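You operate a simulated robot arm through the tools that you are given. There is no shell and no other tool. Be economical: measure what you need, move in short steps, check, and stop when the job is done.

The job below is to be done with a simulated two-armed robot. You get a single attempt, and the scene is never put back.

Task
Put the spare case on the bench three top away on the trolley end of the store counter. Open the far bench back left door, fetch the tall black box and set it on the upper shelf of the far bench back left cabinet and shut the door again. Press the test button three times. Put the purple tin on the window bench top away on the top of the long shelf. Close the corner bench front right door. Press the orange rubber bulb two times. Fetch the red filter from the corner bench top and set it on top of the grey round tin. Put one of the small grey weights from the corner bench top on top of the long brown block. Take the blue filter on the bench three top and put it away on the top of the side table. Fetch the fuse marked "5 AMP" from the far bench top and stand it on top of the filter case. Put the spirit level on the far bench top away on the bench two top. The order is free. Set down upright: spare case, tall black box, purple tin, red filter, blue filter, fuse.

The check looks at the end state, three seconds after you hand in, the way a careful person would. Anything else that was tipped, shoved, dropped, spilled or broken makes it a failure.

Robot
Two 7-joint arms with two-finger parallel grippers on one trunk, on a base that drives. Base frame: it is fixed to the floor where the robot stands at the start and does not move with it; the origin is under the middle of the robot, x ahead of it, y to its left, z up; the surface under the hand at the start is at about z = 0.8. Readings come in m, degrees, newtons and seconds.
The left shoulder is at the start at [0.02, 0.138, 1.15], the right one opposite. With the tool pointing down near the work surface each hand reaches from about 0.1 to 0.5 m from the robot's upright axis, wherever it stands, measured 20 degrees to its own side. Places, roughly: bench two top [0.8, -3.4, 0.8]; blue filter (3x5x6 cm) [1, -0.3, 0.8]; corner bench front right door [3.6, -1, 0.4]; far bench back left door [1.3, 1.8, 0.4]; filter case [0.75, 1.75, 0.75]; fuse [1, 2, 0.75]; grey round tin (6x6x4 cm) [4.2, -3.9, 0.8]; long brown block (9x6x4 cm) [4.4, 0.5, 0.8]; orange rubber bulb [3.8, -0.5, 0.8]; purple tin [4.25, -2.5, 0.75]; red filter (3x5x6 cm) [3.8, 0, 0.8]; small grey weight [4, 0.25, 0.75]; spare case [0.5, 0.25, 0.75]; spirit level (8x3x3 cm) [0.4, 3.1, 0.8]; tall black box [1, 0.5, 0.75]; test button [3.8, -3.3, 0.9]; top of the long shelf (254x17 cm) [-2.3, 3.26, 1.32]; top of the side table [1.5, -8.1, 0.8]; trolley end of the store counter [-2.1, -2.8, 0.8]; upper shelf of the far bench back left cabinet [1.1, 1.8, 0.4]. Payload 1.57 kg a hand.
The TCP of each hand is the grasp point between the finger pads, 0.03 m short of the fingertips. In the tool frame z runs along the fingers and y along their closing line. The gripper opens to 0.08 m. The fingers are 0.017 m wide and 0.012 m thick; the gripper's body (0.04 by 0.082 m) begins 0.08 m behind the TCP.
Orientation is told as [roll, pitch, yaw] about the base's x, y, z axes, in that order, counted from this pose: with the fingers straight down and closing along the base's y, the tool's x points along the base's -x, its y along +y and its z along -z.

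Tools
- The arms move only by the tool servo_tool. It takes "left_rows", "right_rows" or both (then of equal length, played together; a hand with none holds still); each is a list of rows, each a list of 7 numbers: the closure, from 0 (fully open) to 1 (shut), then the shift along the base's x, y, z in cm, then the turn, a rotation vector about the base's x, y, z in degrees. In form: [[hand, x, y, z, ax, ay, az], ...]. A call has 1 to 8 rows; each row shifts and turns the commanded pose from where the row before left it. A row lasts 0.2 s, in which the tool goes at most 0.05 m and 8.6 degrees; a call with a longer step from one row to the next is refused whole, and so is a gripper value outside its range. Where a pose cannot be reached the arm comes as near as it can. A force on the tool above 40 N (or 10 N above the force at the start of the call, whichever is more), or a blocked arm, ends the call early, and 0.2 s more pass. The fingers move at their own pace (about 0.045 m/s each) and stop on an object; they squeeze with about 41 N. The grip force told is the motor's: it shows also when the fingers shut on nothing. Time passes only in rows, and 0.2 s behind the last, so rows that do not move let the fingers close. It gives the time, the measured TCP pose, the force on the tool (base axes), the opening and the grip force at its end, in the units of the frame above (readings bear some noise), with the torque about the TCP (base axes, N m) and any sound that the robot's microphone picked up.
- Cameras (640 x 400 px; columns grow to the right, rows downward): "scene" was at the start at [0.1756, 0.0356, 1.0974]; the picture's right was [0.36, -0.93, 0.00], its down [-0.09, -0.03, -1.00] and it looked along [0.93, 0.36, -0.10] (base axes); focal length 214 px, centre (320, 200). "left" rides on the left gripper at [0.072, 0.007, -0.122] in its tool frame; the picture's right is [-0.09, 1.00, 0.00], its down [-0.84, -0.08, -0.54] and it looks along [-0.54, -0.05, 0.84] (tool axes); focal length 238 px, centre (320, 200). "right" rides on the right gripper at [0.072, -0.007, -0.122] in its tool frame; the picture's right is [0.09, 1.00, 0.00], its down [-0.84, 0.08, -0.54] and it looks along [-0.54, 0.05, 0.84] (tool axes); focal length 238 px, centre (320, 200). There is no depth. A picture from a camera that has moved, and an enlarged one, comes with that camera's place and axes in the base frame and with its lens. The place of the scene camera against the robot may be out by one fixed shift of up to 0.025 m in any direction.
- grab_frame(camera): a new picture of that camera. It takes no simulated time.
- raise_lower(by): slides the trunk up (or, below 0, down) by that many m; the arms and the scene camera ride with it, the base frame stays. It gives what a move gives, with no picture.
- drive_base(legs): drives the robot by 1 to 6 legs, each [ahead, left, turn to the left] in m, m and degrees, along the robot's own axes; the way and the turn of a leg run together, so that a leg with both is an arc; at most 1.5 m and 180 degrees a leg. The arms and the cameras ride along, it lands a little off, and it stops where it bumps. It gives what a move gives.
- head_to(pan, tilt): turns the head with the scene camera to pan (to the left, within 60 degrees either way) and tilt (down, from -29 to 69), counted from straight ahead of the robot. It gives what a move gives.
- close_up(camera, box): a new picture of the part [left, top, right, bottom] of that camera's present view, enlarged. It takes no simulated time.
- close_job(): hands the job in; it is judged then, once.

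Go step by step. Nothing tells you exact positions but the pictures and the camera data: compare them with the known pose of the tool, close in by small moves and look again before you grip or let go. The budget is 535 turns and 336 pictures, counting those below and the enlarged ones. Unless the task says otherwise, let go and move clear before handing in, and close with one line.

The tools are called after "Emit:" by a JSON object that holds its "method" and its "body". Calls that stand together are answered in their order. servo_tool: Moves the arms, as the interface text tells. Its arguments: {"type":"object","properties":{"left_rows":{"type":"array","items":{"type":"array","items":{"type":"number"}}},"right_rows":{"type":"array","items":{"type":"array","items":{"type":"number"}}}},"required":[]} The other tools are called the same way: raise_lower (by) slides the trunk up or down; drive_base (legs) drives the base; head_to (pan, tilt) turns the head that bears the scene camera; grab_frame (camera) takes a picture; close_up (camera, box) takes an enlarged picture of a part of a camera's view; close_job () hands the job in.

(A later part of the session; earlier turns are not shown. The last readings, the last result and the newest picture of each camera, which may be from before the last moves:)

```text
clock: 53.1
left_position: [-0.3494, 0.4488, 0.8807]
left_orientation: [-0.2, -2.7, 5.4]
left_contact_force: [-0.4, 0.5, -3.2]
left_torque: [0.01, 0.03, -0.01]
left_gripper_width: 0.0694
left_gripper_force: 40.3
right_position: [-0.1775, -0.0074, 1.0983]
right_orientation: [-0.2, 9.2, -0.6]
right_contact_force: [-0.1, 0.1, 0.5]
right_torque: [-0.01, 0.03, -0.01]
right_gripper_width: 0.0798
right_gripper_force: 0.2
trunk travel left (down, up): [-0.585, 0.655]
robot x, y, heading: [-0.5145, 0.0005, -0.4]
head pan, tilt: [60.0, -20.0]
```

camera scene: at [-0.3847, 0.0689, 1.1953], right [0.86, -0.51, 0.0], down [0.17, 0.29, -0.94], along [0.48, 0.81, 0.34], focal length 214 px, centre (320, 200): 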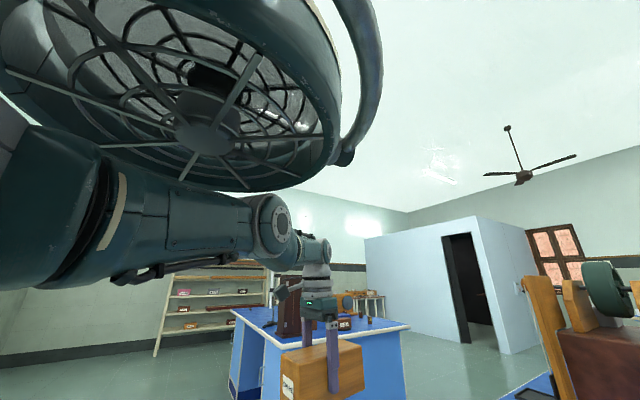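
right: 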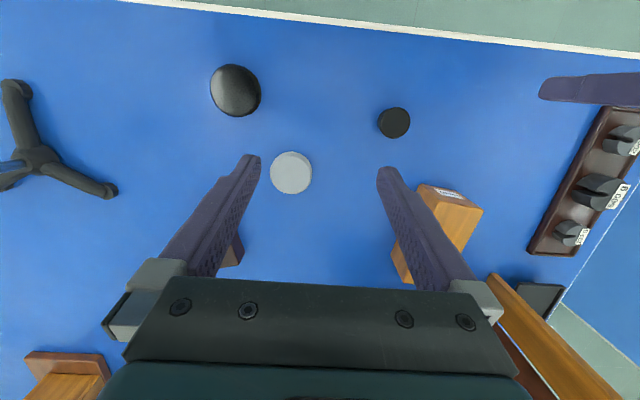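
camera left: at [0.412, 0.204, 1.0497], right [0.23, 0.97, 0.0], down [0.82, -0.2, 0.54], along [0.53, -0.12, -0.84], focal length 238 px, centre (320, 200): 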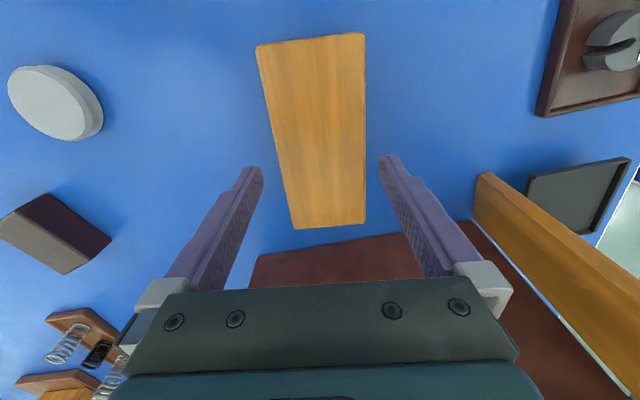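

The arm is free. I'll bring the case to a comfortable carrying pose and turn to look at the store counter.

Emit:
{"method": "servo_tool", "body": {"left_rows": [[1, 3, -4, 2, 0, 2.5, -5], [1, 3, -4, 2, 0, 0, 0], [1, 3, -4, 2, 0, 0, 0], [1, 3, -4, 1, 0, 0, 0], [1, 2, -3, 0, 0, 0, 0]]}}

Emit:
{"method": "drive_base", "body": {"legs": [[-0.3, 0, 0], [0, 0, -120]]}}

Emit:
{"method": "head_to", "body": {"pan": 0, "tilt": 10}}

Emit:
{"method": "grab_frame", "body": {"camera": "scene"}}

```text
refused: row 1 steps farther than a row can; nothing moved
```

```text
clock: 60.2
left_position: [-0.506, -0.36, 0.8807]
left_orientation: [-0.1, -2.7, -114.5]
left_contact_force: [0.3, 0.2, -3.5]
left_torque: [0.06, -0.02, 0.01]
left_gripper_width: 0.0696
left_gripper_force: 40.9
right_position: [-0.9885, -0.2815, 1.0983]
right_orientation: [-0.2, 9.3, -120.3]
right_contact_force: [-0.3, -0.1, 0.6]
right_torque: [0.05, 0.03, 0.0]
right_gripper_width: 0.08
right_gripper_force: 0.2
trunk travel left (down, up): [-0.585, 0.655]
robot x, y, heading: [-0.8149, 0.0054, -120.3]
head pan, tilt: [60.0, -20.0]
```

```text
clock: 61.5
left_position: [-0.5058, -0.3618, 0.8801]
left_orientation: [-0.2, -2.7, -114.6]
left_contact_force: [-0.9, -0.2, -2.8]
left_torque: [0.04, -0.02, 0.0]
left_gripper_width: 0.0697
left_gripper_force: 40.8
right_position: [-0.9864, -0.2817, 1.0985]
right_orientation: [-0.2, 9.2, -120.4]
right_contact_force: [0.1, -0.5, -1.4]
right_torque: [0.03, 0.05, 0.02]
right_gripper_width: 0.0799
right_gripper_force: 0.0
trunk travel left (down, up): [-0.585, 0.655]
robot x, y, heading: [-0.813, 0.0044, -120.3]
head pan, tilt: [0.0, 10.0]
```

```text
320 pictures are left
camera scene: at [-0.9193, -0.1588, 1.1502], right [-0.86, 0.5, 0.0], down [0.09, 0.15, -0.98], along [-0.5, -0.85, -0.17], focal length 214 px, centre (320, 200)
```

scene: 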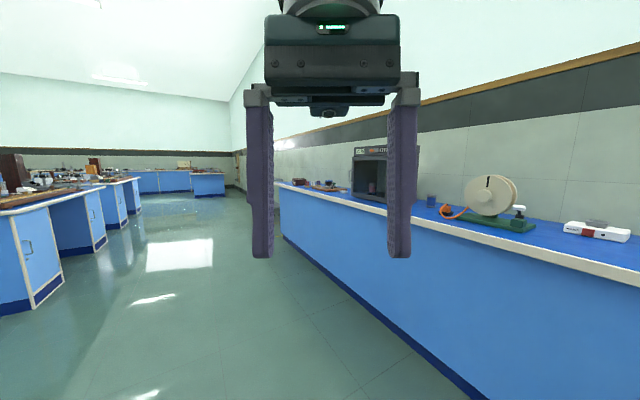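

Emit:
{"method": "servo_tool", "body": {"left_rows": [[1, -3.8, 0, 1, 0, 0, -5], [1, -3.8, 0, 1, 0, 0, 0], [1, -3.8, 0, 1, 0, 0, 0], [1, -3.8, 0, 1, 0, 0, 0], [1, -3.8, 0, 1, 0, 0, 0], [1, -3.8, 0, 1, 0, 0, 0], [1, -3.8, 0, 1, 0, 0, 0]]}}

Emit:
{"method": "drive_base", "body": {"legs": [[0, 0, 30], [1.4, 0, 0], [0, 0, -45]]}}

Emit:
{"method": "head_to", "body": {"pan": 0, "tilt": 15}}

Emit:
{"method": "grab_frame", "body": {"camera": "scene"}}

```text
clock: 63.1
left_position: [-0.7742, -0.3615, 0.9506]
left_orientation: [-0.1, -2.8, -119.6]
left_contact_force: [-0.3, -0.2, -3.6]
left_torque: [0.07, -0.02, -0.01]
left_gripper_width: 0.0697
left_gripper_force: 41.3
right_position: [-0.9873, -0.2804, 1.0977]
right_orientation: [-0.2, 9.2, -120.4]
right_contact_force: [0.5, 0.4, 0.0]
right_torque: [0.02, 0.01, -0.02]
right_gripper_width: 0.08
right_gripper_force: 0.0
trunk travel left (down, up): [-0.585, 0.655]
robot x, y, heading: [-0.8102, 0.0044, -120.4]
head pan, tilt: [0.0, 10.0]
```

```text
clock: 73.7
left_position: [-0.9114, -1.7827, 0.9505]
left_orientation: [-0.1, -2.7, -136.3]
left_contact_force: [0.9, -0.2, -3.2]
left_torque: [0.03, -0.06, 0.02]
left_gripper_width: 0.0697
left_gripper_force: 40.9
right_position: [-1.0926, -1.6438, 1.099]
right_orientation: [-0.2, 9.4, -137.2]
right_contact_force: [0.2, 0.9, -0.5]
right_torque: [0.02, 0.04, 0.0]
right_gripper_width: 0.0802
right_gripper_force: 0.0
trunk travel left (down, up): [-0.585, 0.655]
robot x, y, heading: [-0.8445, -1.418, -137.2]
head pan, tilt: [0.0, 10.0]
```

```text
clock: 74.3
left_position: [-0.9127, -1.7818, 0.951]
left_orientation: [0.0, -2.7, -136.3]
left_contact_force: [0.7, -0.2, -2.0]
left_torque: [0.02, 0.0, 0.03]
left_gripper_width: 0.0698
left_gripper_force: 41.2
right_position: [-1.0935, -1.6434, 1.0975]
right_orientation: [0.0, 9.3, -137.3]
right_contact_force: [1.0, -0.4, 0.1]
right_torque: [-0.01, -0.03, 0.04]
right_gripper_width: 0.0796
right_gripper_force: 0.1
trunk travel left (down, up): [-0.585, 0.655]
robot x, y, heading: [-0.8385, -1.4188, -137.1]
head pan, tilt: [0.0, 15.0]
```

```text
319 pictures are left
camera scene: at [-0.9943, -1.5495, 1.142], right [-0.68, 0.73, 0.0], down [0.19, 0.18, -0.97], along [-0.71, -0.66, -0.26], focal length 214 px, centre (320, 200)
```

scene: 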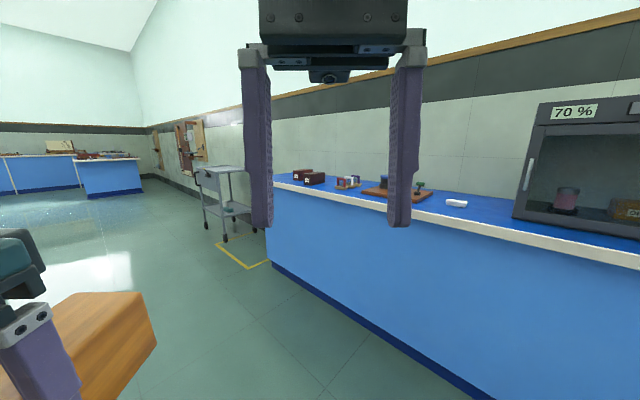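

The counter's front edge is at x≈-2.03 and its trolley end at y≈-3.1, with two dark boxes at the back. I'll drive up facing it.

Emit:
{"method": "drive_base", "body": {"legs": [[0, 0, 15], [1.43, 0, 0], [0, 0, -58]]}}

Emit:
{"method": "head_to", "body": {"pan": 25, "tilt": 30}}

Emit:
{"method": "grab_frame", "body": {"camera": "scene"}}

```text
clock: 84.7
left_position: [-1.8793, -2.84, 0.95]
left_orientation: [-0.1, -2.7, -176.6]
left_contact_force: [0.3, 0.4, -2.6]
left_torque: [0.0, -0.04, -0.02]
left_gripper_width: 0.0694
left_gripper_force: 41.0
right_position: [-1.9272, -2.6191, 1.0979]
right_orientation: [-0.2, 9.3, -177.5]
right_contact_force: [-0.7, 0.3, 1.1]
right_torque: [0.02, 0.01, -0.01]
right_gripper_width: 0.0798
right_gripper_force: 0.1
trunk travel left (down, up): [-0.585, 0.655]
robot x, y, heading: [-1.5948, -2.6092, -177.3]
head pan, tilt: [0.0, 15.0]
```

```text
clock: 85.6
left_position: [-1.8796, -2.8413, 0.9504]
left_orientation: [-0.1, -2.6, -176.6]
left_contact_force: [-0.2, 0.1, -3.1]
left_torque: [0.03, -0.04, -0.01]
left_gripper_width: 0.0697
left_gripper_force: 41.1
right_position: [-1.9273, -2.6179, 1.0986]
right_orientation: [-0.2, 9.2, -177.5]
right_contact_force: [0.0, -0.3, -0.3]
right_torque: [-0.02, 0.02, 0.01]
right_gripper_width: 0.0797
right_gripper_force: 0.0
trunk travel left (down, up): [-0.585, 0.655]
robot x, y, heading: [-1.5897, -2.6116, -177.4]
head pan, tilt: [25.0, 30.0]
```

```text
318 pictures are left
camera scene: at [-1.7826, -2.6544, 1.1178], right [-0.46, 0.89, 0.0], down [0.44, 0.23, -0.87], along [-0.77, -0.4, -0.5], focal length 214 px, centre (320, 200)
```

scene: 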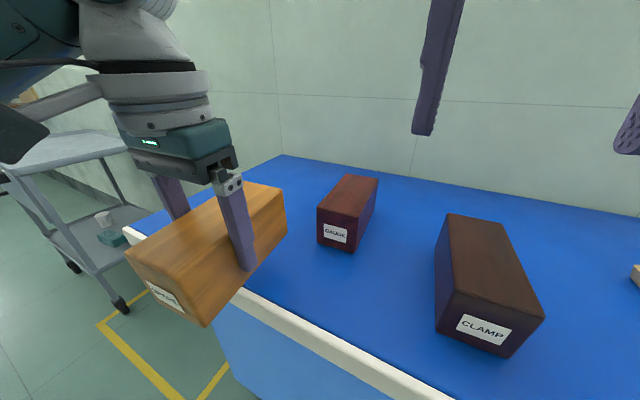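

I'll put the case left of GAUGE at about (-2.12, -2.95). The base goes in first.

Emit:
{"method": "drive_base", "body": {"legs": [[0, 0.1, -2.6], [0.16, 0, 0]]}}

Emit:
{"method": "servo_tool", "body": {"left_rows": [[1, -2, 0, 0, 0, -2.7, 0], [1, -2, 0, 0, 0, 0, 0], [1, -2, 0, 0, 0, 0, 0]]}}

Emit:
{"method": "grab_frame", "body": {"camera": "scene"}}

Emit:
{"method": "grab_frame", "body": {"camera": "left"}}

```text
clock: 87.8
left_position: [-2.0469, -2.9237, 0.9502]
left_orientation: [-0.1, -2.7, -179.8]
left_contact_force: [0.1, 0.2, -3.4]
left_torque: [0.03, -0.07, 0.02]
left_gripper_width: 0.0697
left_gripper_force: 40.6
right_position: [-2.0822, -2.6979, 1.0981]
right_orientation: [-0.3, 9.3, 179.4]
right_contact_force: [0.1, 0.2, 0.4]
right_torque: [0.02, 0.02, 0.01]
right_gripper_width: 0.0802
right_gripper_force: 0.1
trunk travel left (down, up): [-0.585, 0.655]
robot x, y, heading: [-1.7448, -2.7074, 179.6]
head pan, tilt: [25.0, 30.0]
```

```text
clock: 88.5
left_position: [-2.1061, -2.9245, 0.95]
left_orientation: [-0.1, 0.0, -179.8]
left_contact_force: [-0.9, -0.2, -2.9]
left_torque: [-0.03, -0.01, 0.04]
left_gripper_width: 0.0698
left_gripper_force: 41.0
right_position: [-2.0824, -2.6985, 1.0968]
right_orientation: [-0.2, 9.3, 179.5]
right_contact_force: [0.7, -0.1, -0.4]
right_torque: [-0.01, 0.01, -0.03]
right_gripper_width: 0.08
right_gripper_force: 0.1
trunk travel left (down, up): [-0.585, 0.655]
robot x, y, heading: [-1.7481, -2.7093, 179.6]
head pan, tilt: [25.0, 30.0]
```

```text
317 pictures are left
camera scene: at [-1.9396, -2.743, 1.1178], right [-0.41, 0.91, 0.0], down [0.46, 0.21, -0.87], along [-0.79, -0.36, -0.5], focal length 214 px, centre (320, 200)
```

scene: 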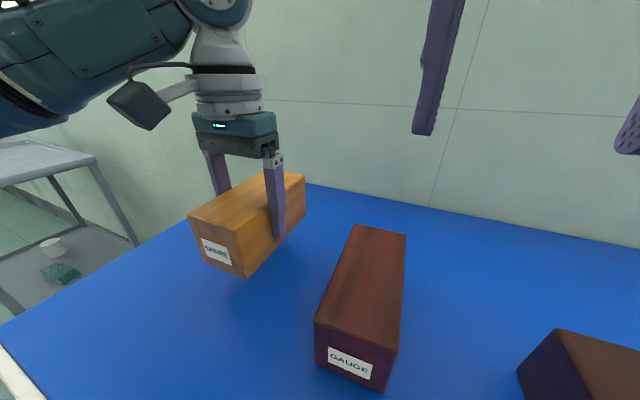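

```text
316 pictures are left
camera left: at [-2.0343, -2.9328, 1.0709], right [-0.09, -1.0, 0.0], down [-0.84, 0.07, 0.54], along [-0.54, 0.05, -0.84], focal length 238 px, centre (320, 200)
```

left: 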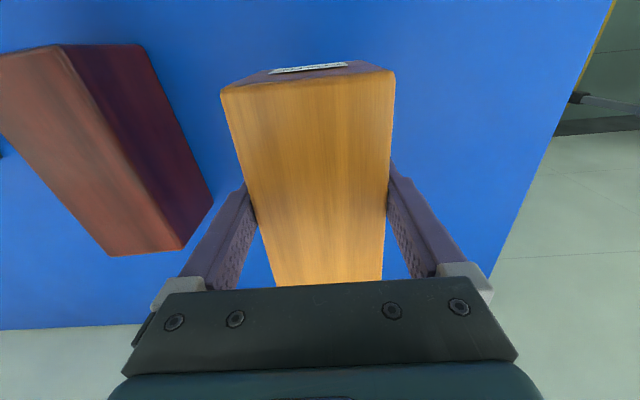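

There's clear space here, so I'll lower the case.

Emit:
{"method": "servo_tool", "body": {"left_rows": [[1, 0, -1.5, -3, 0, 0, 0], [1, 0, 0, -3, 0, 0, 0], [1, 0, 0, -2.5, 0, 0, 0], [1, 0, 0, -0.5, 0, 0, 0], [1, 0, 0, -0.5, 0, 0, 0], [1, 0, 0, -0.4, 0, 0, 0]]}}

```text
clock: 89.3
left_position: [-2.114, -2.9393, 0.8876]
left_orientation: [-0.3, -1.2, -179.6]
left_contact_force: [-1.4, -4.2, 26.1]
left_torque: [-0.21, -1.81, -0.22]
left_gripper_width: 0.0696
left_gripper_force: 40.5
right_position: [-2.084, -2.7007, 1.0987]
right_orientation: [0.1, 9.1, 179.4]
right_contact_force: [0.2, 0.2, -0.2]
right_torque: [0.0, -0.01, 0.0]
right_gripper_width: 0.0801
right_gripper_force: 0.1
trunk travel left (down, up): [-0.585, 0.655]
robot x, y, heading: [-1.7468, -2.712, 179.6]
head pan, tilt: [25.0, 30.0]
stopped in row 3 (left hand): the force on the tool passed its limit at 94 N (the readings are from after the stop); the commanded pose is now the measured one
```

Emit:
{"method": "servo_tool", "body": {"left_rows": [[1, 0, 0, 0.8, 0, -1.2, 0]]}}

Emit:
{"method": "grab_frame", "body": {"camera": "scene"}}

Emit:
{"method": "grab_frame", "body": {"camera": "left"}}

```text
clock: 89.7
left_position: [-2.1092, -2.9367, 0.89]
left_orientation: [-0.4, 0.6, -179.9]
left_contact_force: [1.0, -0.3, -2.8]
left_torque: [-0.01, 0.03, -0.01]
left_gripper_width: 0.0696
left_gripper_force: 41.4
right_position: [-2.0831, -2.6984, 1.0985]
right_orientation: [-0.2, 9.3, 179.4]
right_contact_force: [0.8, -0.5, 0.3]
right_torque: [0.0, -0.01, -0.01]
right_gripper_width: 0.0802
right_gripper_force: 0.1
trunk travel left (down, up): [-0.585, 0.655]
robot x, y, heading: [-1.7495, -2.711, 179.4]
head pan, tilt: [25.0, 30.0]
```

```text
315 pictures are left
camera scene: at [-1.9395, -2.743, 1.1173], right [-0.41, 0.91, 0.0], down [0.46, 0.21, -0.87], along [-0.79, -0.36, -0.5], focal length 214 px, centre (320, 200)
```

scene: 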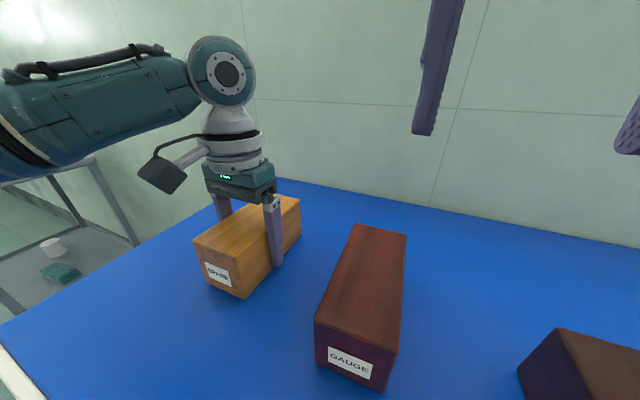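

```text
314 pictures are left
camera left: at [-2.0374, -2.945, 1.0133], right [-0.09, -1.0, -0.01], down [-0.84, 0.07, 0.53], along [-0.53, 0.05, -0.85], focal length 238 px, centre (320, 200)
```

left: 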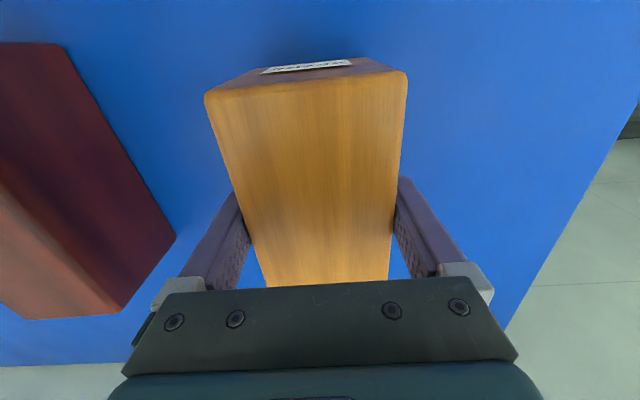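

The counter top is higher than I took it to be, at about z≈0.84: every edge estimate fits that value. I'll touch down gently and release.

Emit:
{"method": "servo_tool", "body": {"left_rows": [[1, 0, 0, -0.1, 0, 0.6, 0], [1, 0, 0, -0.1, 0, 0, 0]]}}

```text
clock: 90.3
left_position: [-2.11, -2.9359, 0.8911]
left_orientation: [-0.5, -0.3, -179.7]
left_contact_force: [-0.4, 0.5, -3.2]
left_torque: [-0.02, -0.01, 0.02]
left_gripper_width: 0.0698
left_gripper_force: 40.4
right_position: [-2.0811, -2.6989, 1.0977]
right_orientation: [-0.2, 9.2, 179.4]
right_contact_force: [1.0, 0.7, -0.2]
right_torque: [0.0, -0.02, 0.0]
right_gripper_width: 0.08
right_gripper_force: 0.0
trunk travel left (down, up): [-0.585, 0.655]
robot x, y, heading: [-1.7447, -2.7108, 179.7]
head pan, tilt: [25.0, 30.0]
```

Emit:
{"method": "servo_tool", "body": {"left_rows": [[1, 0, 0, -0.15, 0, 0, 0], [1, 0, 0, -0.15, 0, 0, 0], [1, 0, 0, -0.1, 0, 0, 0]]}}

```text
clock: 91.1
left_position: [-2.1119, -2.937, 0.8886]
left_orientation: [-0.4, -0.5, -179.7]
left_contact_force: [7.5, 2.7, 24.0]
left_torque: [-0.87, 1.32, 0.05]
left_gripper_width: 0.0698
left_gripper_force: 40.9
right_position: [-2.0831, -2.6997, 1.0994]
right_orientation: [-0.1, 9.2, 179.4]
right_contact_force: [0.2, 0.1, 0.4]
right_torque: [0.01, 0.03, 0.03]
right_gripper_width: 0.0797
right_gripper_force: 0.1
trunk travel left (down, up): [-0.585, 0.655]
robot x, y, heading: [-1.7483, -2.7089, 179.6]
head pan, tilt: [25.0, 30.0]
```

Contact, so I'll open the hand and rise.

Emit:
{"method": "servo_tool", "body": {"left_rows": [[0.7, 0, 0, 0, 0, 0, 0], [0.3, 0, 0, 0, 0, 0, 0], [0, 0, 0, 0, 0, 0, 0], [0, 0, 0, 2, 0, 0, 0], [0, 0, 0, 4, 0, 0, 0], [0, 0, 0, 4, 0, 0, 0], [0, 3, 0, 4, 0, 0, 0]]}}

Emit:
{"method": "grab_frame", "body": {"camera": "scene"}}

```text
clock: 92.7
left_position: [-2.0802, -2.9383, 1.0276]
left_orientation: [-0.4, -0.2, -179.7]
left_contact_force: [-0.3, 0.3, 0.6]
left_torque: [-0.02, -0.01, 0.0]
left_gripper_width: 0.0801
left_gripper_force: 0.0
right_position: [-2.0829, -2.6993, 1.0985]
right_orientation: [-0.1, 9.2, 179.4]
right_contact_force: [-0.2, 0.3, 0.1]
right_torque: [-0.05, 0.02, 0.0]
right_gripper_width: 0.0798
right_gripper_force: 0.1
trunk travel left (down, up): [-0.585, 0.655]
robot x, y, heading: [-1.7462, -2.7102, 179.6]
head pan, tilt: [25.0, 30.0]
```

```text
313 pictures are left
camera scene: at [-1.9395, -2.7434, 1.1177], right [-0.41, 0.91, 0.0], down [0.46, 0.21, -0.87], along [-0.79, -0.36, -0.5], focal length 214 px, centre (320, 200)
```

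scene: 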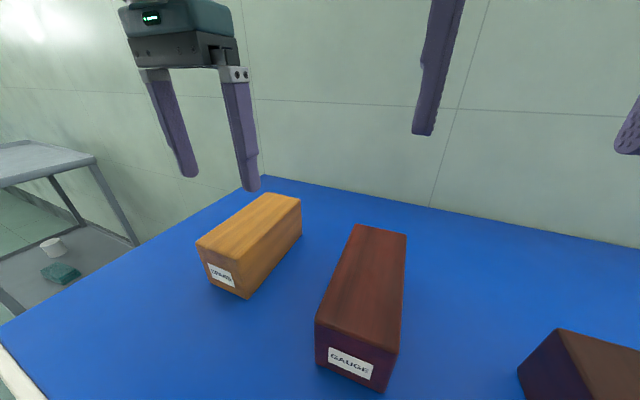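

The spare case is placed. Next is the tall black box, so I'm heading for the aisle between bench three and the far bench.

Emit:
{"method": "servo_tool", "body": {"left_rows": [[0, 4, 0, 1, 0, 0, 0], [0, 4, 0, 1, 0, 0, 0], [0, 2, 0, 0, 0, 0, 0]]}}

Emit:
{"method": "drive_base", "body": {"legs": [[-0.7, 0, 0], [0, 0, -90], [1.4, 0, 0], [1.4, 0, 0], [0.9, 0, 0], [0, 0, -90]]}}

Emit:
{"method": "head_to", "body": {"pan": 0, "tilt": 15}}

Emit:
{"method": "grab_frame", "body": {"camera": "scene"}}

```text
clock: 93.5
left_position: [-1.9805, -2.936, 1.0435]
left_orientation: [-0.2, 1.4, -179.5]
left_contact_force: [0.3, 0.0, 0.4]
left_torque: [0.0, 0.02, -0.01]
left_gripper_width: 0.0801
left_gripper_force: 0.1
right_position: [-2.0826, -2.6989, 1.0982]
right_orientation: [-0.1, 9.3, 179.4]
right_contact_force: [1.2, -0.1, 0.5]
right_torque: [0.01, -0.01, -0.02]
right_gripper_width: 0.0802
right_gripper_force: 0.2
trunk travel left (down, up): [-0.585, 0.655]
robot x, y, heading: [-1.7469, -2.7106, 179.3]
head pan, tilt: [25.0, 30.0]
```

```text
clock: 122.4
left_position: [-0.7475, 1.1551, 1.0426]
left_orientation: [-0.2, 1.1, -3.4]
left_contact_force: [-0.5, 0.0, -1.0]
left_torque: [0.05, 0.0, 0.0]
left_gripper_width: 0.0803
left_gripper_force: 0.1
right_position: [-0.6607, 0.9134, 1.0978]
right_orientation: [-0.1, 9.3, -3.9]
right_contact_force: [0.0, -0.1, -0.5]
right_torque: [0.0, -0.01, 0.0]
right_gripper_width: 0.08
right_gripper_force: 0.0
trunk travel left (down, up): [-0.585, 0.655]
robot x, y, heading: [-0.9932, 0.9428, -3.8]
head pan, tilt: [25.0, 30.0]
```

```text
clock: 123.3
left_position: [-0.7483, 1.1557, 1.0423]
left_orientation: [-0.2, 1.2, -3.4]
left_contact_force: [0.0, 0.6, 0.3]
left_torque: [0.01, 0.0, 0.01]
left_gripper_width: 0.08
left_gripper_force: 0.1
right_position: [-0.6602, 0.9137, 1.099]
right_orientation: [0.0, 9.2, -3.9]
right_contact_force: [-0.2, 0.0, 0.0]
right_torque: [-0.01, 0.0, -0.01]
right_gripper_width: 0.0798
right_gripper_force: 0.1
trunk travel left (down, up): [-0.585, 0.655]
robot x, y, heading: [-0.9943, 0.9417, -4.0]
head pan, tilt: [0.0, 15.0]
```

```text
312 pictures are left
camera scene: at [-0.8115, 0.9334, 1.142], right [-0.07, -1.0, 0.0], down [-0.26, 0.02, -0.97], along [0.96, -0.06, -0.26], focal length 214 px, centre (320, 200)
```

scene: 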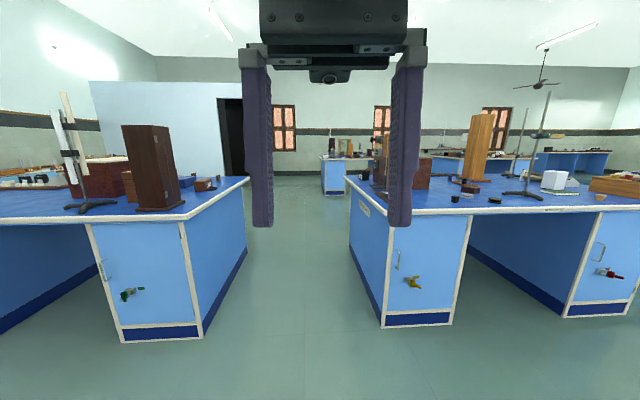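

Emit:
{"method": "drive_base", "body": {"legs": [[0, 0.08, 4], [1.5, 0, 0], [0.3, 0, 0]]}}

Emit:
{"method": "head_to", "body": {"pan": -55, "tilt": 20}}

Emit:
{"method": "grab_frame", "body": {"camera": "scene"}}

Emit:
{"method": "head_to", "body": {"pan": 55, "tilt": 20}}

Emit:
{"method": "grab_frame", "body": {"camera": "scene"}}

```text
clock: 133.1
left_position: [1.0559, 1.2706, 1.0423]
left_orientation: [-0.1, 1.2, 1.1]
left_contact_force: [0.9, 0.0, -0.4]
left_torque: [-0.01, 0.0, 0.01]
left_gripper_width: 0.0796
left_gripper_force: 0.1
right_position: [1.1624, 1.0345, 1.0986]
right_orientation: [-0.1, 9.2, 0.8]
right_contact_force: [-0.7, 0.4, 0.0]
right_torque: [-0.04, 0.06, 0.01]
right_gripper_width: 0.08
right_gripper_force: 0.0
trunk travel left (down, up): [-0.585, 0.655]
robot x, y, heading: [0.8269, 1.04, 0.9]
head pan, tilt: [0.0, 15.0]
```

```text
clock: 134.3
left_position: [1.0554, 1.2691, 1.0415]
left_orientation: [0.0, 1.2, 1.2]
left_contact_force: [0.7, 0.3, -0.9]
left_torque: [-0.01, 0.02, 0.0]
left_gripper_width: 0.0798
left_gripper_force: 0.1
right_position: [1.163, 1.0369, 1.0979]
right_orientation: [-0.2, 9.3, 0.7]
right_contact_force: [-0.7, 0.6, 0.3]
right_torque: [0.0, 0.03, -0.01]
right_gripper_width: 0.0801
right_gripper_force: 0.1
trunk travel left (down, up): [-0.585, 0.655]
robot x, y, heading: [0.8274, 1.0376, 0.9]
head pan, tilt: [-55.0, 20.0]
```

```text
311 pictures are left
camera scene: at [0.9715, 0.9671, 1.1339], right [-0.81, -0.58, 0.0], down [-0.2, 0.28, -0.94], along [0.55, -0.76, -0.34], focal length 214 px, centre (320, 200)
```

scene: 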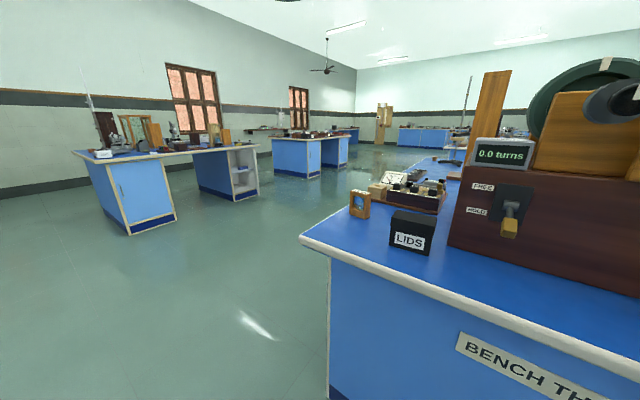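

```text
clock: 136.2
left_position: [1.0558, 1.269, 1.0413]
left_orientation: [0.0, 1.2, 1.2]
left_contact_force: [0.8, 0.4, -0.1]
left_torque: [-0.04, 0.02, 0.01]
left_gripper_width: 0.0802
left_gripper_force: 0.0
right_position: [1.1632, 1.036, 1.0975]
right_orientation: [-0.1, 9.3, 0.7]
right_contact_force: [-0.6, 1.4, 0.1]
right_torque: [0.01, -0.02, -0.01]
right_gripper_width: 0.0803
right_gripper_force: 0.1
trunk travel left (down, up): [-0.585, 0.655]
robot x, y, heading: [0.8258, 1.0353, 0.7]
head pan, tilt: [55.0, 20.0]
```

```text
310 pictures are left
camera scene: at [0.9696, 1.1196, 1.1339], right [0.83, -0.56, 0.0], down [-0.19, -0.28, -0.94], along [0.53, 0.78, -0.34], focal length 214 px, centre (320, 200)
```

scene: 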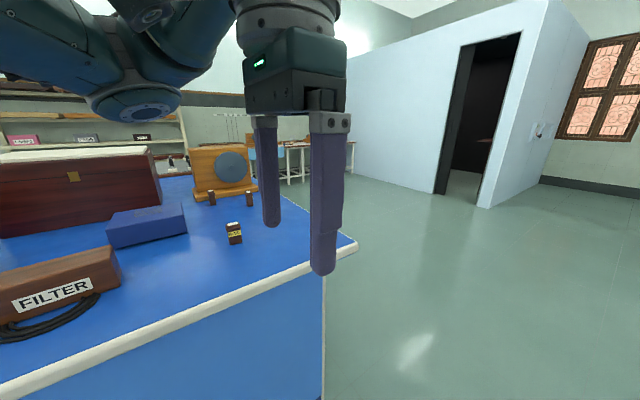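

There's a black "LIDS" box on bench three near (1.0, 0.4), and "FILTER" plus small fuses on the far bench. I'll zoom in on both.

Emit:
{"method": "close_up", "body": {"camera": "scene", "box": [180, 170, 320, 260]}}

Emit:
{"method": "drive_base", "body": {"legs": [[0, 0, -90]]}}

Emit:
{"method": "head_to", "body": {"pan": 0, "tilt": 35}}

Emit:
{"method": "grab_frame", "body": {"camera": "scene"}}

```text
4.44 times, centred on (250, 215) of scene
camera zoom: at [0.9696, 1.1196, 1.1339], right [0.83, -0.56, 0.0], down [-0.19, -0.28, -0.94], along [0.53, 0.78, -0.34], focal length 953 px, centre (631, 133)
```

zoom: 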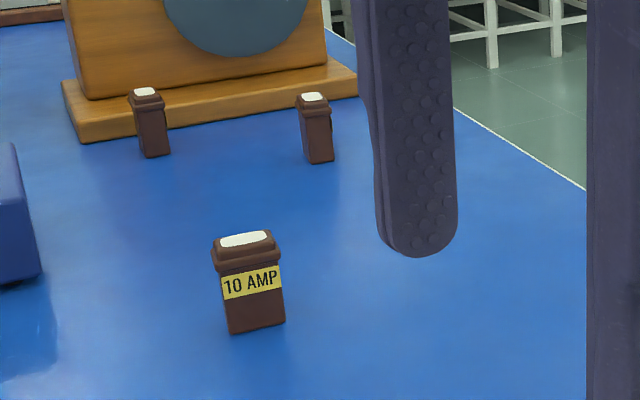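

```text
clock: 140.4
left_position: [1.059, 0.8112, 1.0418]
left_orientation: [0.0, 1.2, -88.5]
left_contact_force: [-0.4, 0.2, 0.3]
left_torque: [0.01, 0.04, -0.04]
left_gripper_width: 0.08
left_gripper_force: 0.1
right_position: [0.8249, 0.7044, 1.0981]
right_orientation: [-0.1, 9.4, -89.2]
right_contact_force: [0.2, 0.1, 0.6]
right_torque: [0.0, 0.05, 0.02]
right_gripper_width: 0.08
right_gripper_force: 0.0
trunk travel left (down, up): [-0.585, 0.655]
robot x, y, heading: [0.8259, 1.0381, -89.0]
head pan, tilt: [55.0, 20.0]
```

```text
clock: 141.7
left_position: [1.0592, 0.8114, 1.0425]
left_orientation: [0.0, 1.3, -88.6]
left_contact_force: [-0.4, 0.3, -1.3]
left_torque: [0.01, 0.0, 0.02]
left_gripper_width: 0.0799
left_gripper_force: 0.0
right_position: [0.8258, 0.7034, 1.098]
right_orientation: [-0.1, 9.2, -89.1]
right_contact_force: [-0.2, -0.4, 0.0]
right_torque: [-0.03, 0.01, 0.01]
right_gripper_width: 0.0801
right_gripper_force: 0.2
trunk travel left (down, up): [-0.585, 0.655]
robot x, y, heading: [0.8252, 1.0348, -88.9]
head pan, tilt: [0.0, 35.0]
```

```text
308 pictures are left
camera scene: at [0.8205, 0.8535, 1.11], right [-1.0, -0.02, 0.0], down [-0.01, 0.57, -0.82], along [0.01, -0.82, -0.57], focal length 214 px, centre (320, 200)
```

scene: 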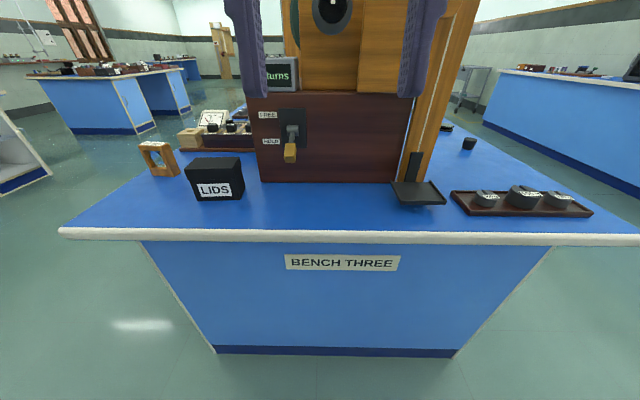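

Emit:
{"method": "close_up", "body": {"camera": "scene", "box": [120, 120, 280, 220]}}

Emit:
{"method": "grab_frame", "body": {"camera": "left"}}

```text
4.00 times, centred on (200, 170) of scene
camera zoom: at [0.8205, 0.8535, 1.11], right [-1.0, -0.02, 0.0], down [-0.01, 0.57, -0.82], along [0.01, -0.82, -0.57], focal length 858 px, centre (800, 320)
```

zoom: 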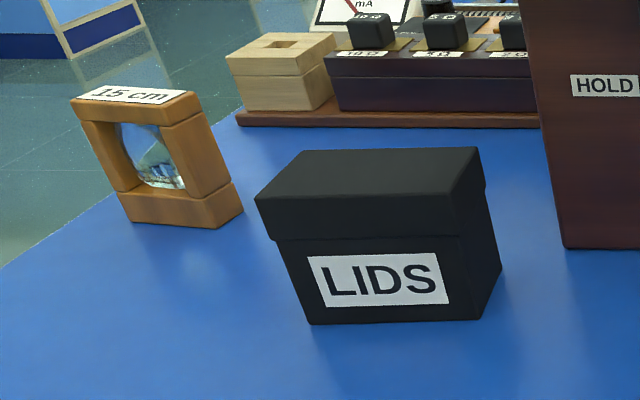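

```text
306 pictures are left
camera left: at [1.0655, 0.8797, 1.1652], right [1.0, -0.07, 0.0], down [-0.06, -0.85, 0.52], along [-0.04, -0.52, -0.85], focal length 238 px, centre (320, 200)
```

left: 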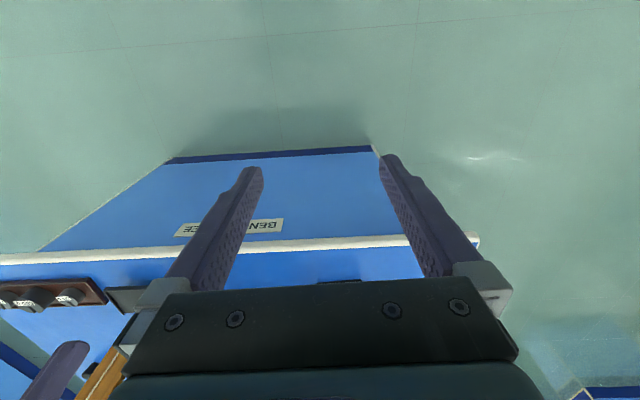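

LIDS must be the tall black box: about 10 cm wide along x, 6 cm deep along y and 9 cm tall. For the cabinet I need a sideways grip, so I'll go round to the back side and look at the door too.

Emit:
{"method": "drive_base", "body": {"legs": [[0, 0, 90], [1.25, 0, 0], [0, 0, 170]]}}

Emit:
{"method": "head_to", "body": {"pan": -35, "tilt": 25}}

Emit:
{"method": "grab_frame", "body": {"camera": "scene"}}

Emit:
{"method": "head_to", "body": {"pan": 40, "tilt": 25}}

Emit:
{"method": "grab_frame", "body": {"camera": "scene"}}

```text
clock: 158.4
left_position: [1.8028, 0.8516, 1.0415]
left_orientation: [0.0, 1.2, 159.1]
left_contact_force: [-0.3, 0.5, -0.2]
left_torque: [0.03, -0.01, 0.0]
left_gripper_width: 0.08
left_gripper_force: 0.1
right_position: [1.7934, 1.1091, 1.1]
right_orientation: [-0.2, 9.2, 158.6]
right_contact_force: [0.1, 0.2, 0.1]
right_torque: [0.01, 0.0, 0.01]
right_gripper_width: 0.0797
right_gripper_force: 0.1
trunk travel left (down, up): [-0.585, 0.655]
robot x, y, heading: [2.1029, 0.977, 158.9]
head pan, tilt: [0.0, 35.0]
```

```text
clock: 159.4
left_position: [1.8024, 0.8503, 1.0413]
left_orientation: [0.0, 1.2, 159.2]
left_contact_force: [0.4, -0.3, -0.7]
left_torque: [-0.02, -0.02, -0.02]
left_gripper_width: 0.0799
left_gripper_force: 0.1
right_position: [1.7917, 1.1089, 1.0973]
right_orientation: [-0.1, 9.4, 158.6]
right_contact_force: [0.2, -0.1, 0.6]
right_torque: [0.04, 0.0, 0.02]
right_gripper_width: 0.0799
right_gripper_force: 0.0
trunk travel left (down, up): [-0.585, 0.655]
robot x, y, heading: [2.1027, 0.981, 158.6]
head pan, tilt: [-35.0, 25.0]
```

```text
305 pictures are left
camera scene: at [1.9472, 1.0949, 1.1257], right [0.83, 0.55, 0.0], down [0.23, -0.35, -0.91], along [-0.5, 0.75, -0.42], focal length 214 px, centre (320, 200)
```

scene: 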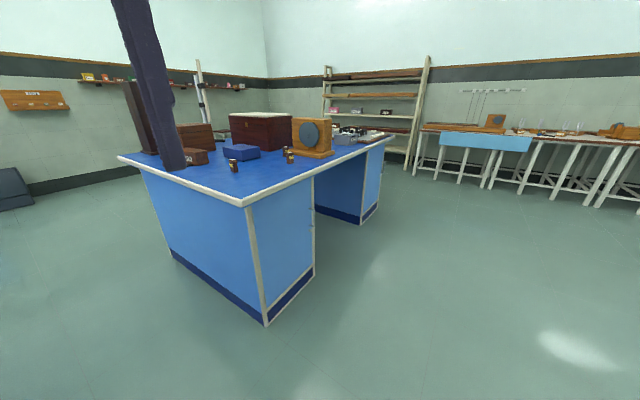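

```text
clock: 160.9
left_position: [1.8036, 0.8502, 1.0412]
left_orientation: [-0.1, 1.3, 159.1]
left_contact_force: [-0.1, 0.3, -0.5]
left_torque: [-0.01, 0.0, 0.05]
left_gripper_width: 0.08
left_gripper_force: 0.1
right_position: [1.7924, 1.1085, 1.098]
right_orientation: [-0.1, 9.2, 158.5]
right_contact_force: [0.5, -0.1, -0.5]
right_torque: [0.0, 0.01, 0.01]
right_gripper_width: 0.0802
right_gripper_force: 0.0
trunk travel left (down, up): [-0.585, 0.655]
robot x, y, heading: [2.1023, 0.978, 158.6]
head pan, tilt: [40.0, 25.0]
```

```text
304 pictures are left
camera scene: at [1.911, 0.9888, 1.1258], right [-0.32, 0.95, 0.0], down [0.4, 0.13, -0.91], along [-0.86, -0.29, -0.42], focal length 214 px, centre (320, 200)
```

scene: 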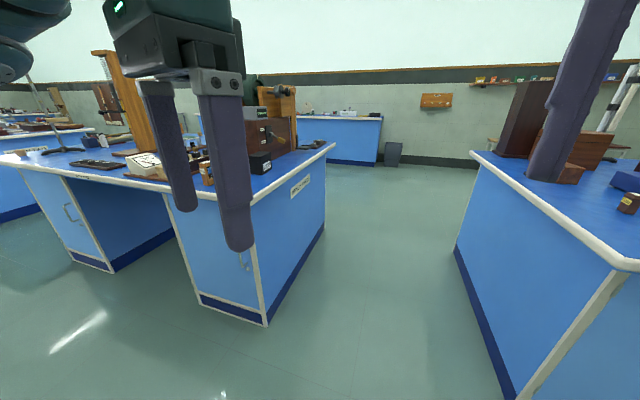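

Both bench backs lie at x≈1.34. I'll open the cabinet first with my hands free, moving in front of the far bench's back left door.

Emit:
{"method": "drive_base", "body": {"legs": [[0, 0, 21], [0, -0.8, 0]]}}

Emit:
{"method": "head_to", "body": {"pan": 0, "tilt": 40}}

Emit:
{"method": "grab_frame", "body": {"camera": "scene"}}

```text
clock: 166.3
left_position: [1.8847, 1.5564, 1.0419]
left_orientation: [0.0, 1.2, 177.7]
left_contact_force: [-0.2, 0.6, -0.1]
left_torque: [-0.02, -0.03, 0.01]
left_gripper_width: 0.0799
left_gripper_force: 0.0
right_position: [1.7924, 1.797, 1.0972]
right_orientation: [-0.1, 9.3, 177.1]
right_contact_force: [0.2, 0.2, -0.9]
right_torque: [0.01, 0.0, -0.01]
right_gripper_width: 0.08
right_gripper_force: 0.1
trunk travel left (down, up): [-0.585, 0.655]
robot x, y, heading: [2.1277, 1.7724, 177.0]
head pan, tilt: [40.0, 25.0]
```

```text
clock: 167.3
left_position: [1.8843, 1.5557, 1.0417]
left_orientation: [0.0, 1.3, 177.7]
left_contact_force: [-0.4, -0.8, 0.7]
left_torque: [-0.01, 0.01, -0.05]
left_gripper_width: 0.0801
left_gripper_force: 0.1
right_position: [1.7918, 1.7968, 1.0986]
right_orientation: [-0.1, 9.4, 177.0]
right_contact_force: [-0.5, -0.3, -0.7]
right_torque: [-0.02, 0.08, -0.03]
right_gripper_width: 0.0801
right_gripper_force: 0.1
trunk travel left (down, up): [-0.585, 0.655]
robot x, y, heading: [2.1267, 1.7755, 177.6]
head pan, tilt: [0.0, 40.0]
```

```text
303 pictures are left
camera scene: at [1.9318, 1.7844, 1.1025], right [0.05, 1.0, 0.0], down [0.64, -0.03, -0.77], along [-0.77, 0.04, -0.64], focal length 214 px, centre (320, 200)
```

scene: 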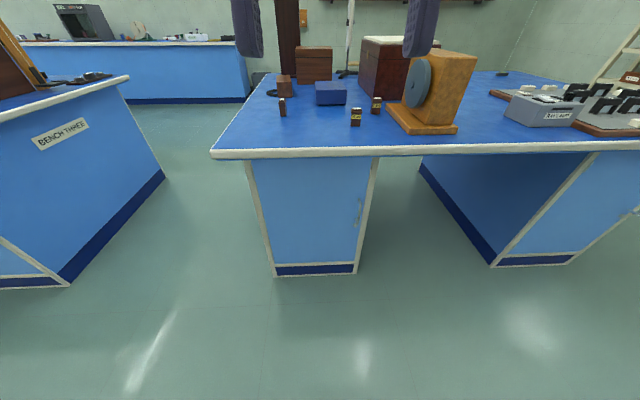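

Emit:
{"method": "close_up", "body": {"camera": "scene", "box": [240, 150, 400, 280]}}

Emit:
{"method": "close_up", "body": {"camera": "scene", "box": [260, 70, 400, 150]}}

```text
3.08 times, centred on (320, 215) of scene
camera zoom: at [1.9318, 1.7844, 1.1025], right [0.05, 1.0, 0.0], down [0.64, -0.03, -0.77], along [-0.77, 0.04, -0.64], focal length 660 px, centre (320, 154)
```

zoom: 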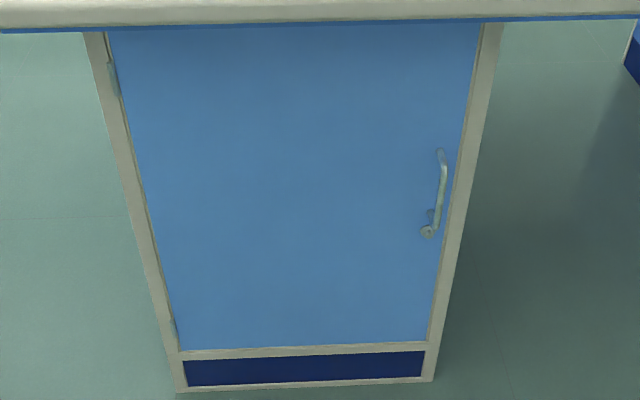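

```text
4.57 times, centred on (330, 110) of scene
camera zoom: at [1.9318, 1.7844, 1.1025], right [0.05, 1.0, 0.0], down [0.64, -0.03, -0.77], along [-0.77, 0.04, -0.64], focal length 980 px, centre (274, 611)
```

zoom: 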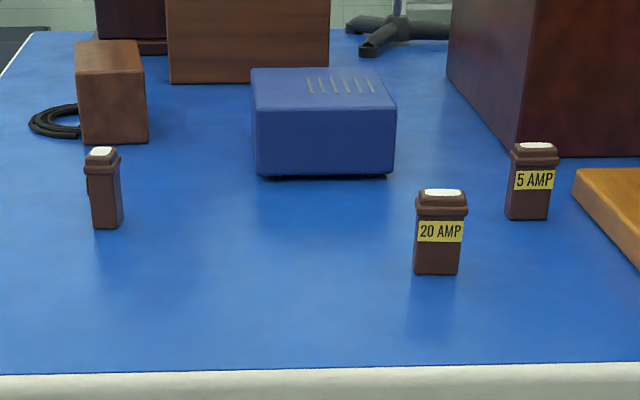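

The handle is a vertical bar at about (1.31, 1.97, 0.51), with the hinge at y≈1.58. I've also found the 5 AMP fuse near (1.0, 2.07). I'll lower the trunk and point the right hand forward.

Emit:
{"method": "raise_lower", "body": {"by": -0.5}}

Emit:
{"method": "servo_tool", "body": {"right_rows": [[0, -1.5, 0.5, 0, 0, 8.3, 0], [0, -1.5, 0.5, 0, 0, 8.3, 0], [0, -1.5, 0.5, 0, 0, 8.3, 0], [0, -1.5, 0.5, 0, 0, 8.3, 0], [0, -1.5, 0.5, 0, 0, 8.3, 0], [0, -1.5, 0.5, 0, 0, 8.3, 0]]}}

Emit:
{"method": "servo_tool", "body": {"right_rows": [[0, -1.5, 0.5, 0, 0, 8.3, 0], [0, -1.5, 0.5, 0, 0, 8.3, 0], [0, -1.5, 0.5, 0, 0, 8.3, 0], [0, -1.5, 0.5, 0, 0, 8.3, 0], [0, -1.5, 0.5, 0, 0, 8.3, 0], [0, -1.5, 0.5, 0, 0, 8.3, 0]]}}

Emit:
{"method": "grab_frame", "body": {"camera": "right"}}

```text
refused: -0.5 is not a number from -0.4 to 0.4
```

```text
clock: 168.7
left_position: [1.8842, 1.5562, 1.0431]
left_orientation: [0.1, 1.2, 177.7]
left_contact_force: [0.8, 1.2, 0.0]
left_torque: [-0.01, 0.0, -0.03]
left_gripper_width: 0.0798
left_gripper_force: 0.0
right_position: [1.7057, 1.8248, 1.0941]
right_orientation: [2.9, -40.3, 176.4]
right_contact_force: [0.5, -0.4, 0.3]
right_torque: [0.0, 0.03, -0.02]
right_gripper_width: 0.0799
right_gripper_force: 0.0
trunk travel left (down, up): [-0.585, 0.655]
robot x, y, heading: [2.1257, 1.7749, 177.2]
head pan, tilt: [0.0, 40.0]
```

```text
clock: 169.9
left_position: [1.8852, 1.556, 1.0412]
left_orientation: [-0.1, 1.3, 177.7]
left_contact_force: [-0.2, 0.4, -0.5]
left_torque: [-0.01, -0.01, 0.0]
left_gripper_width: 0.0799
left_gripper_force: 0.1
right_position: [1.6832, 1.845, 0.9646]
right_orientation: [10.4, -62.9, 169.1]
right_contact_force: [-0.3, 0.5, 0.0]
right_torque: [0.03, -0.02, 0.01]
right_gripper_width: 0.0802
right_gripper_force: 0.0
right hand out of reach, approached as far as the arm can: row 6
trunk travel left (down, up): [-0.585, 0.655]
robot x, y, heading: [2.1241, 1.7742, 177.3]
head pan, tilt: [0.0, 40.0]
stopped in row 6 (right hand): the arm was blocked; the commanded pose is now the measured one
```

```text
300 pictures are left
camera right: at [1.8241, 1.848, 0.9549], right [0.01, -1.0, 0.0], down [0.11, 0.0, 0.99], along [-0.99, -0.01, 0.11], focal length 238 px, centre (320, 200)
```

right: 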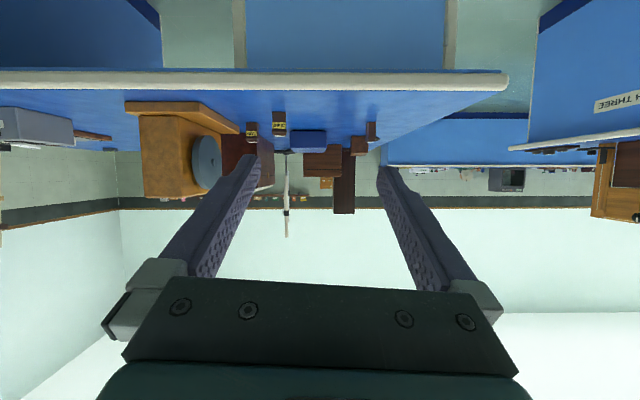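

Emit:
{"method": "raise_lower", "body": {"by": -0.4}}

Emit:
{"method": "servo_tool", "body": {"right_rows": [[0, -1, 4, 0, 0, 0, 0], [0, -1, 4, 0, 0, 0, 0], [0, -1, 4, 0, 0, 0, 0], [0, -1, 4, 0, 0, 0, 0], [0, 0, 0, 4, 0, 0, 0], [0, 0, 0, 4, 0, 0, 0]]}}

Emit:
{"method": "head_to", "body": {"pan": -30, "tilt": 10}}

Emit:
{"method": "grab_frame", "body": {"camera": "scene"}}

```text
clock: 173.8
left_position: [1.8858, 1.5562, 0.6415]
left_orientation: [0.0, 1.3, 177.7]
left_contact_force: [-0.1, -0.2, -0.6]
left_torque: [-0.02, 0.03, -0.02]
left_gripper_width: 0.0801
left_gripper_force: 0.1
right_position: [1.6836, 1.8445, 0.5643]
right_orientation: [10.5, -62.8, 169.0]
right_contact_force: [1.1, -0.6, -0.4]
right_torque: [0.0, 0.0, 0.0]
right_gripper_width: 0.0799
right_gripper_force: 0.0
trunk travel left (down, up): [-0.185, 1.055]
robot x, y, heading: [2.1262, 1.7732, 177.1]
head pan, tilt: [0.0, 40.0]
```

```text
clock: 174.5
left_position: [1.8847, 1.5573, 0.6412]
left_orientation: [0.0, 1.3, 177.8]
left_contact_force: [0.3, -0.9, -0.2]
left_torque: [0.01, 0.0, 0.01]
left_gripper_width: 0.0802
left_gripper_force: 0.0
right_position: [1.6995, 1.8829, 0.5178]
right_orientation: [7.0, -52.9, 172.6]
right_contact_force: [0.0, 0.2, -0.4]
right_torque: [0.02, 0.0, 0.01]
right_gripper_width: 0.08
right_gripper_force: 0.0
right hand out of reach, approached as far as the arm can: row 1, 2, 3
trunk travel left (down, up): [-0.185, 1.055]
robot x, y, heading: [2.1279, 1.7704, 177.1]
head pan, tilt: [0.0, 40.0]
stopped in row 3 (right hand): the arm was blocked; the commanded pose is now the measured one
```

```text
clock: 175.4
left_position: [1.886, 1.5554, 0.6416]
left_orientation: [0.0, 1.3, 177.7]
left_contact_force: [-0.1, 0.2, 0.5]
left_torque: [0.0, 0.04, 0.01]
left_gripper_width: 0.08
left_gripper_force: 0.1
right_position: [1.7, 1.882, 0.5182]
right_orientation: [7.0, -52.9, 172.5]
right_contact_force: [-0.4, 0.6, 0.8]
right_torque: [0.0, -0.01, -0.02]
right_gripper_width: 0.08
right_gripper_force: 0.0
trunk travel left (down, up): [-0.185, 1.055]
robot x, y, heading: [2.1263, 1.774, 177.3]
head pan, tilt: [-30.0, 10.0]
```

```text
299 pictures are left
camera scene: at [1.9385, 1.8306, 0.7501], right [0.54, 0.84, 0.0], down [0.15, -0.09, -0.98], along [-0.83, 0.53, -0.17], focal length 214 px, centre (320, 200)
```

scene: 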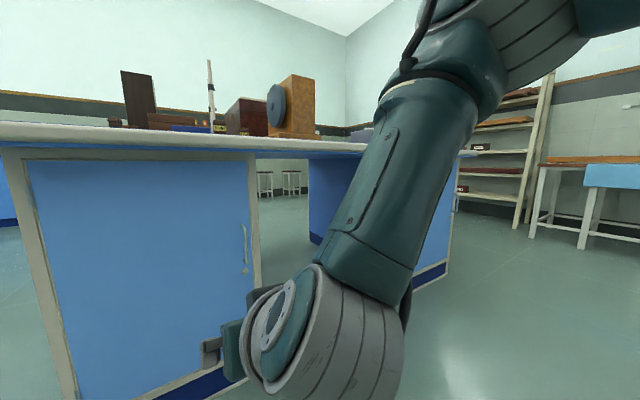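

Emit:
{"method": "servo_tool", "body": {"right_rows": [[0, -3, 0, 3, 0, 0, 0], [0, -3, 0, 3, 0, 0, 0], [0, -3, 0, 3, 0, 0, 0], [0, -2, 1, 2, 0, 0, 0]]}}

Emit:
{"method": "servo_tool", "body": {"right_rows": [[0, -1, 1, 0, 0, 8, 0], [0, -1, 1, 0, 0, 8, 0], [0, -1, 1, 0, 0, 8, 0], [0, 0, 1, 0, 0, 8, 0], [0, 0, 0, 0, 0, 5, 0]]}}

```text
clock: 176.6
left_position: [1.8854, 1.5565, 0.6416]
left_orientation: [0.0, 1.3, 177.7]
left_contact_force: [0.6, 0.4, -0.1]
left_torque: [0.01, -0.03, 0.05]
left_gripper_width: 0.0801
left_gripper_force: 0.0
right_position: [1.6144, 1.8887, 0.5645]
right_orientation: [5.9, -46.1, 173.9]
right_contact_force: [0.1, -0.4, -0.5]
right_torque: [-0.02, -0.02, 0.01]
right_gripper_width: 0.0799
right_gripper_force: 0.2
trunk travel left (down, up): [-0.185, 1.055]
robot x, y, heading: [2.1252, 1.7732, 177.0]
head pan, tilt: [-30.0, 10.0]
stopped in row 4 (right hand): the arm was blocked; the commanded pose is now the measured one
```

```text
clock: 177.8
left_position: [1.8851, 1.5546, 0.6407]
left_orientation: [0.0, 1.3, 177.7]
left_contact_force: [0.6, 0.0, -0.4]
left_torque: [0.02, 0.0, 0.02]
left_gripper_width: 0.0799
left_gripper_force: 0.0
right_position: [1.581, 1.8472, 0.5999]
right_orientation: [14.6, -72.0, 164.8]
right_contact_force: [0.2, 0.6, 0.1]
right_torque: [0.02, -0.02, 0.01]
right_gripper_width: 0.0799
right_gripper_force: 0.1
right hand out of reach, approached as far as the arm can: row 2, 3, 4, 5
trunk travel left (down, up): [-0.185, 1.055]
robot x, y, heading: [2.1296, 1.7708, 177.1]
head pan, tilt: [-30.0, 10.0]
```

Emit:
{"method": "head_to", "body": {"pan": -45, "tilt": 20}}

Emit:
{"method": "grab_frame", "body": {"camera": "scene"}}

Emit:
{"method": "grab_frame", "body": {"camera": "right"}}

```text
clock: 178.6
left_position: [1.8842, 1.557, 0.6409]
left_orientation: [0.0, 1.4, 177.7]
left_contact_force: [-0.5, -0.4, -0.4]
left_torque: [0.01, 0.0, 0.01]
left_gripper_width: 0.0801
left_gripper_force: 0.1
right_position: [1.5816, 1.845, 0.599]
right_orientation: [14.3, -71.9, 165.5]
right_contact_force: [0.3, -0.2, -0.1]
right_torque: [0.0, -0.02, 0.0]
right_gripper_width: 0.0804
right_gripper_force: 0.1
trunk travel left (down, up): [-0.185, 1.055]
robot x, y, heading: [2.1263, 1.7723, 177.1]
head pan, tilt: [-45.0, 20.0]
```

```text
298 pictures are left
camera scene: at [1.9541, 1.8493, 0.7339], right [0.74, 0.67, 0.0], down [0.23, -0.25, -0.94], along [-0.63, 0.7, -0.34], focal length 214 px, centre (320, 200)
```

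scene: 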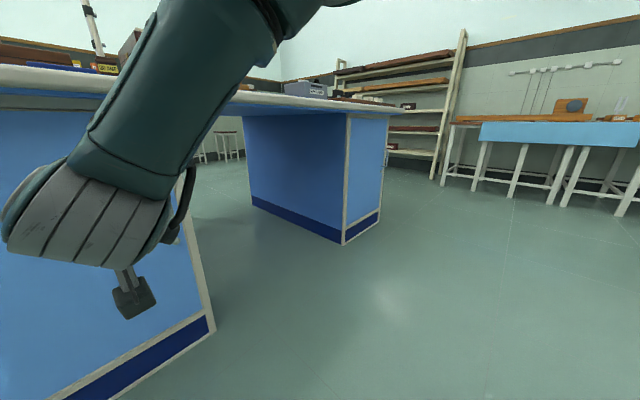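

```text
297 pictures are left
camera right: at [1.7194, 1.8481, 0.5668], right [0.01, -1.0, -0.01], down [0.26, -0.01, 0.96], along [-0.96, -0.01, 0.26], focal length 238 px, centre (320, 200)
```

right: 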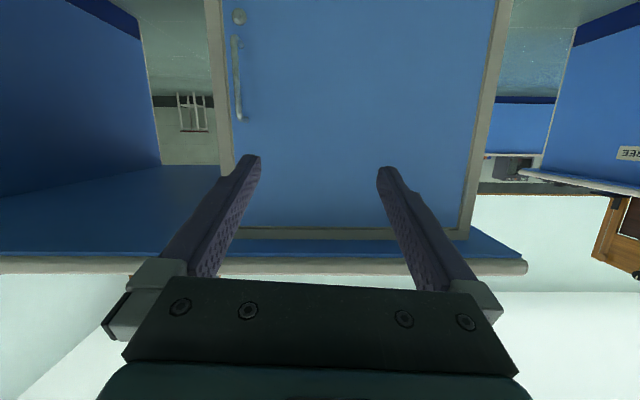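

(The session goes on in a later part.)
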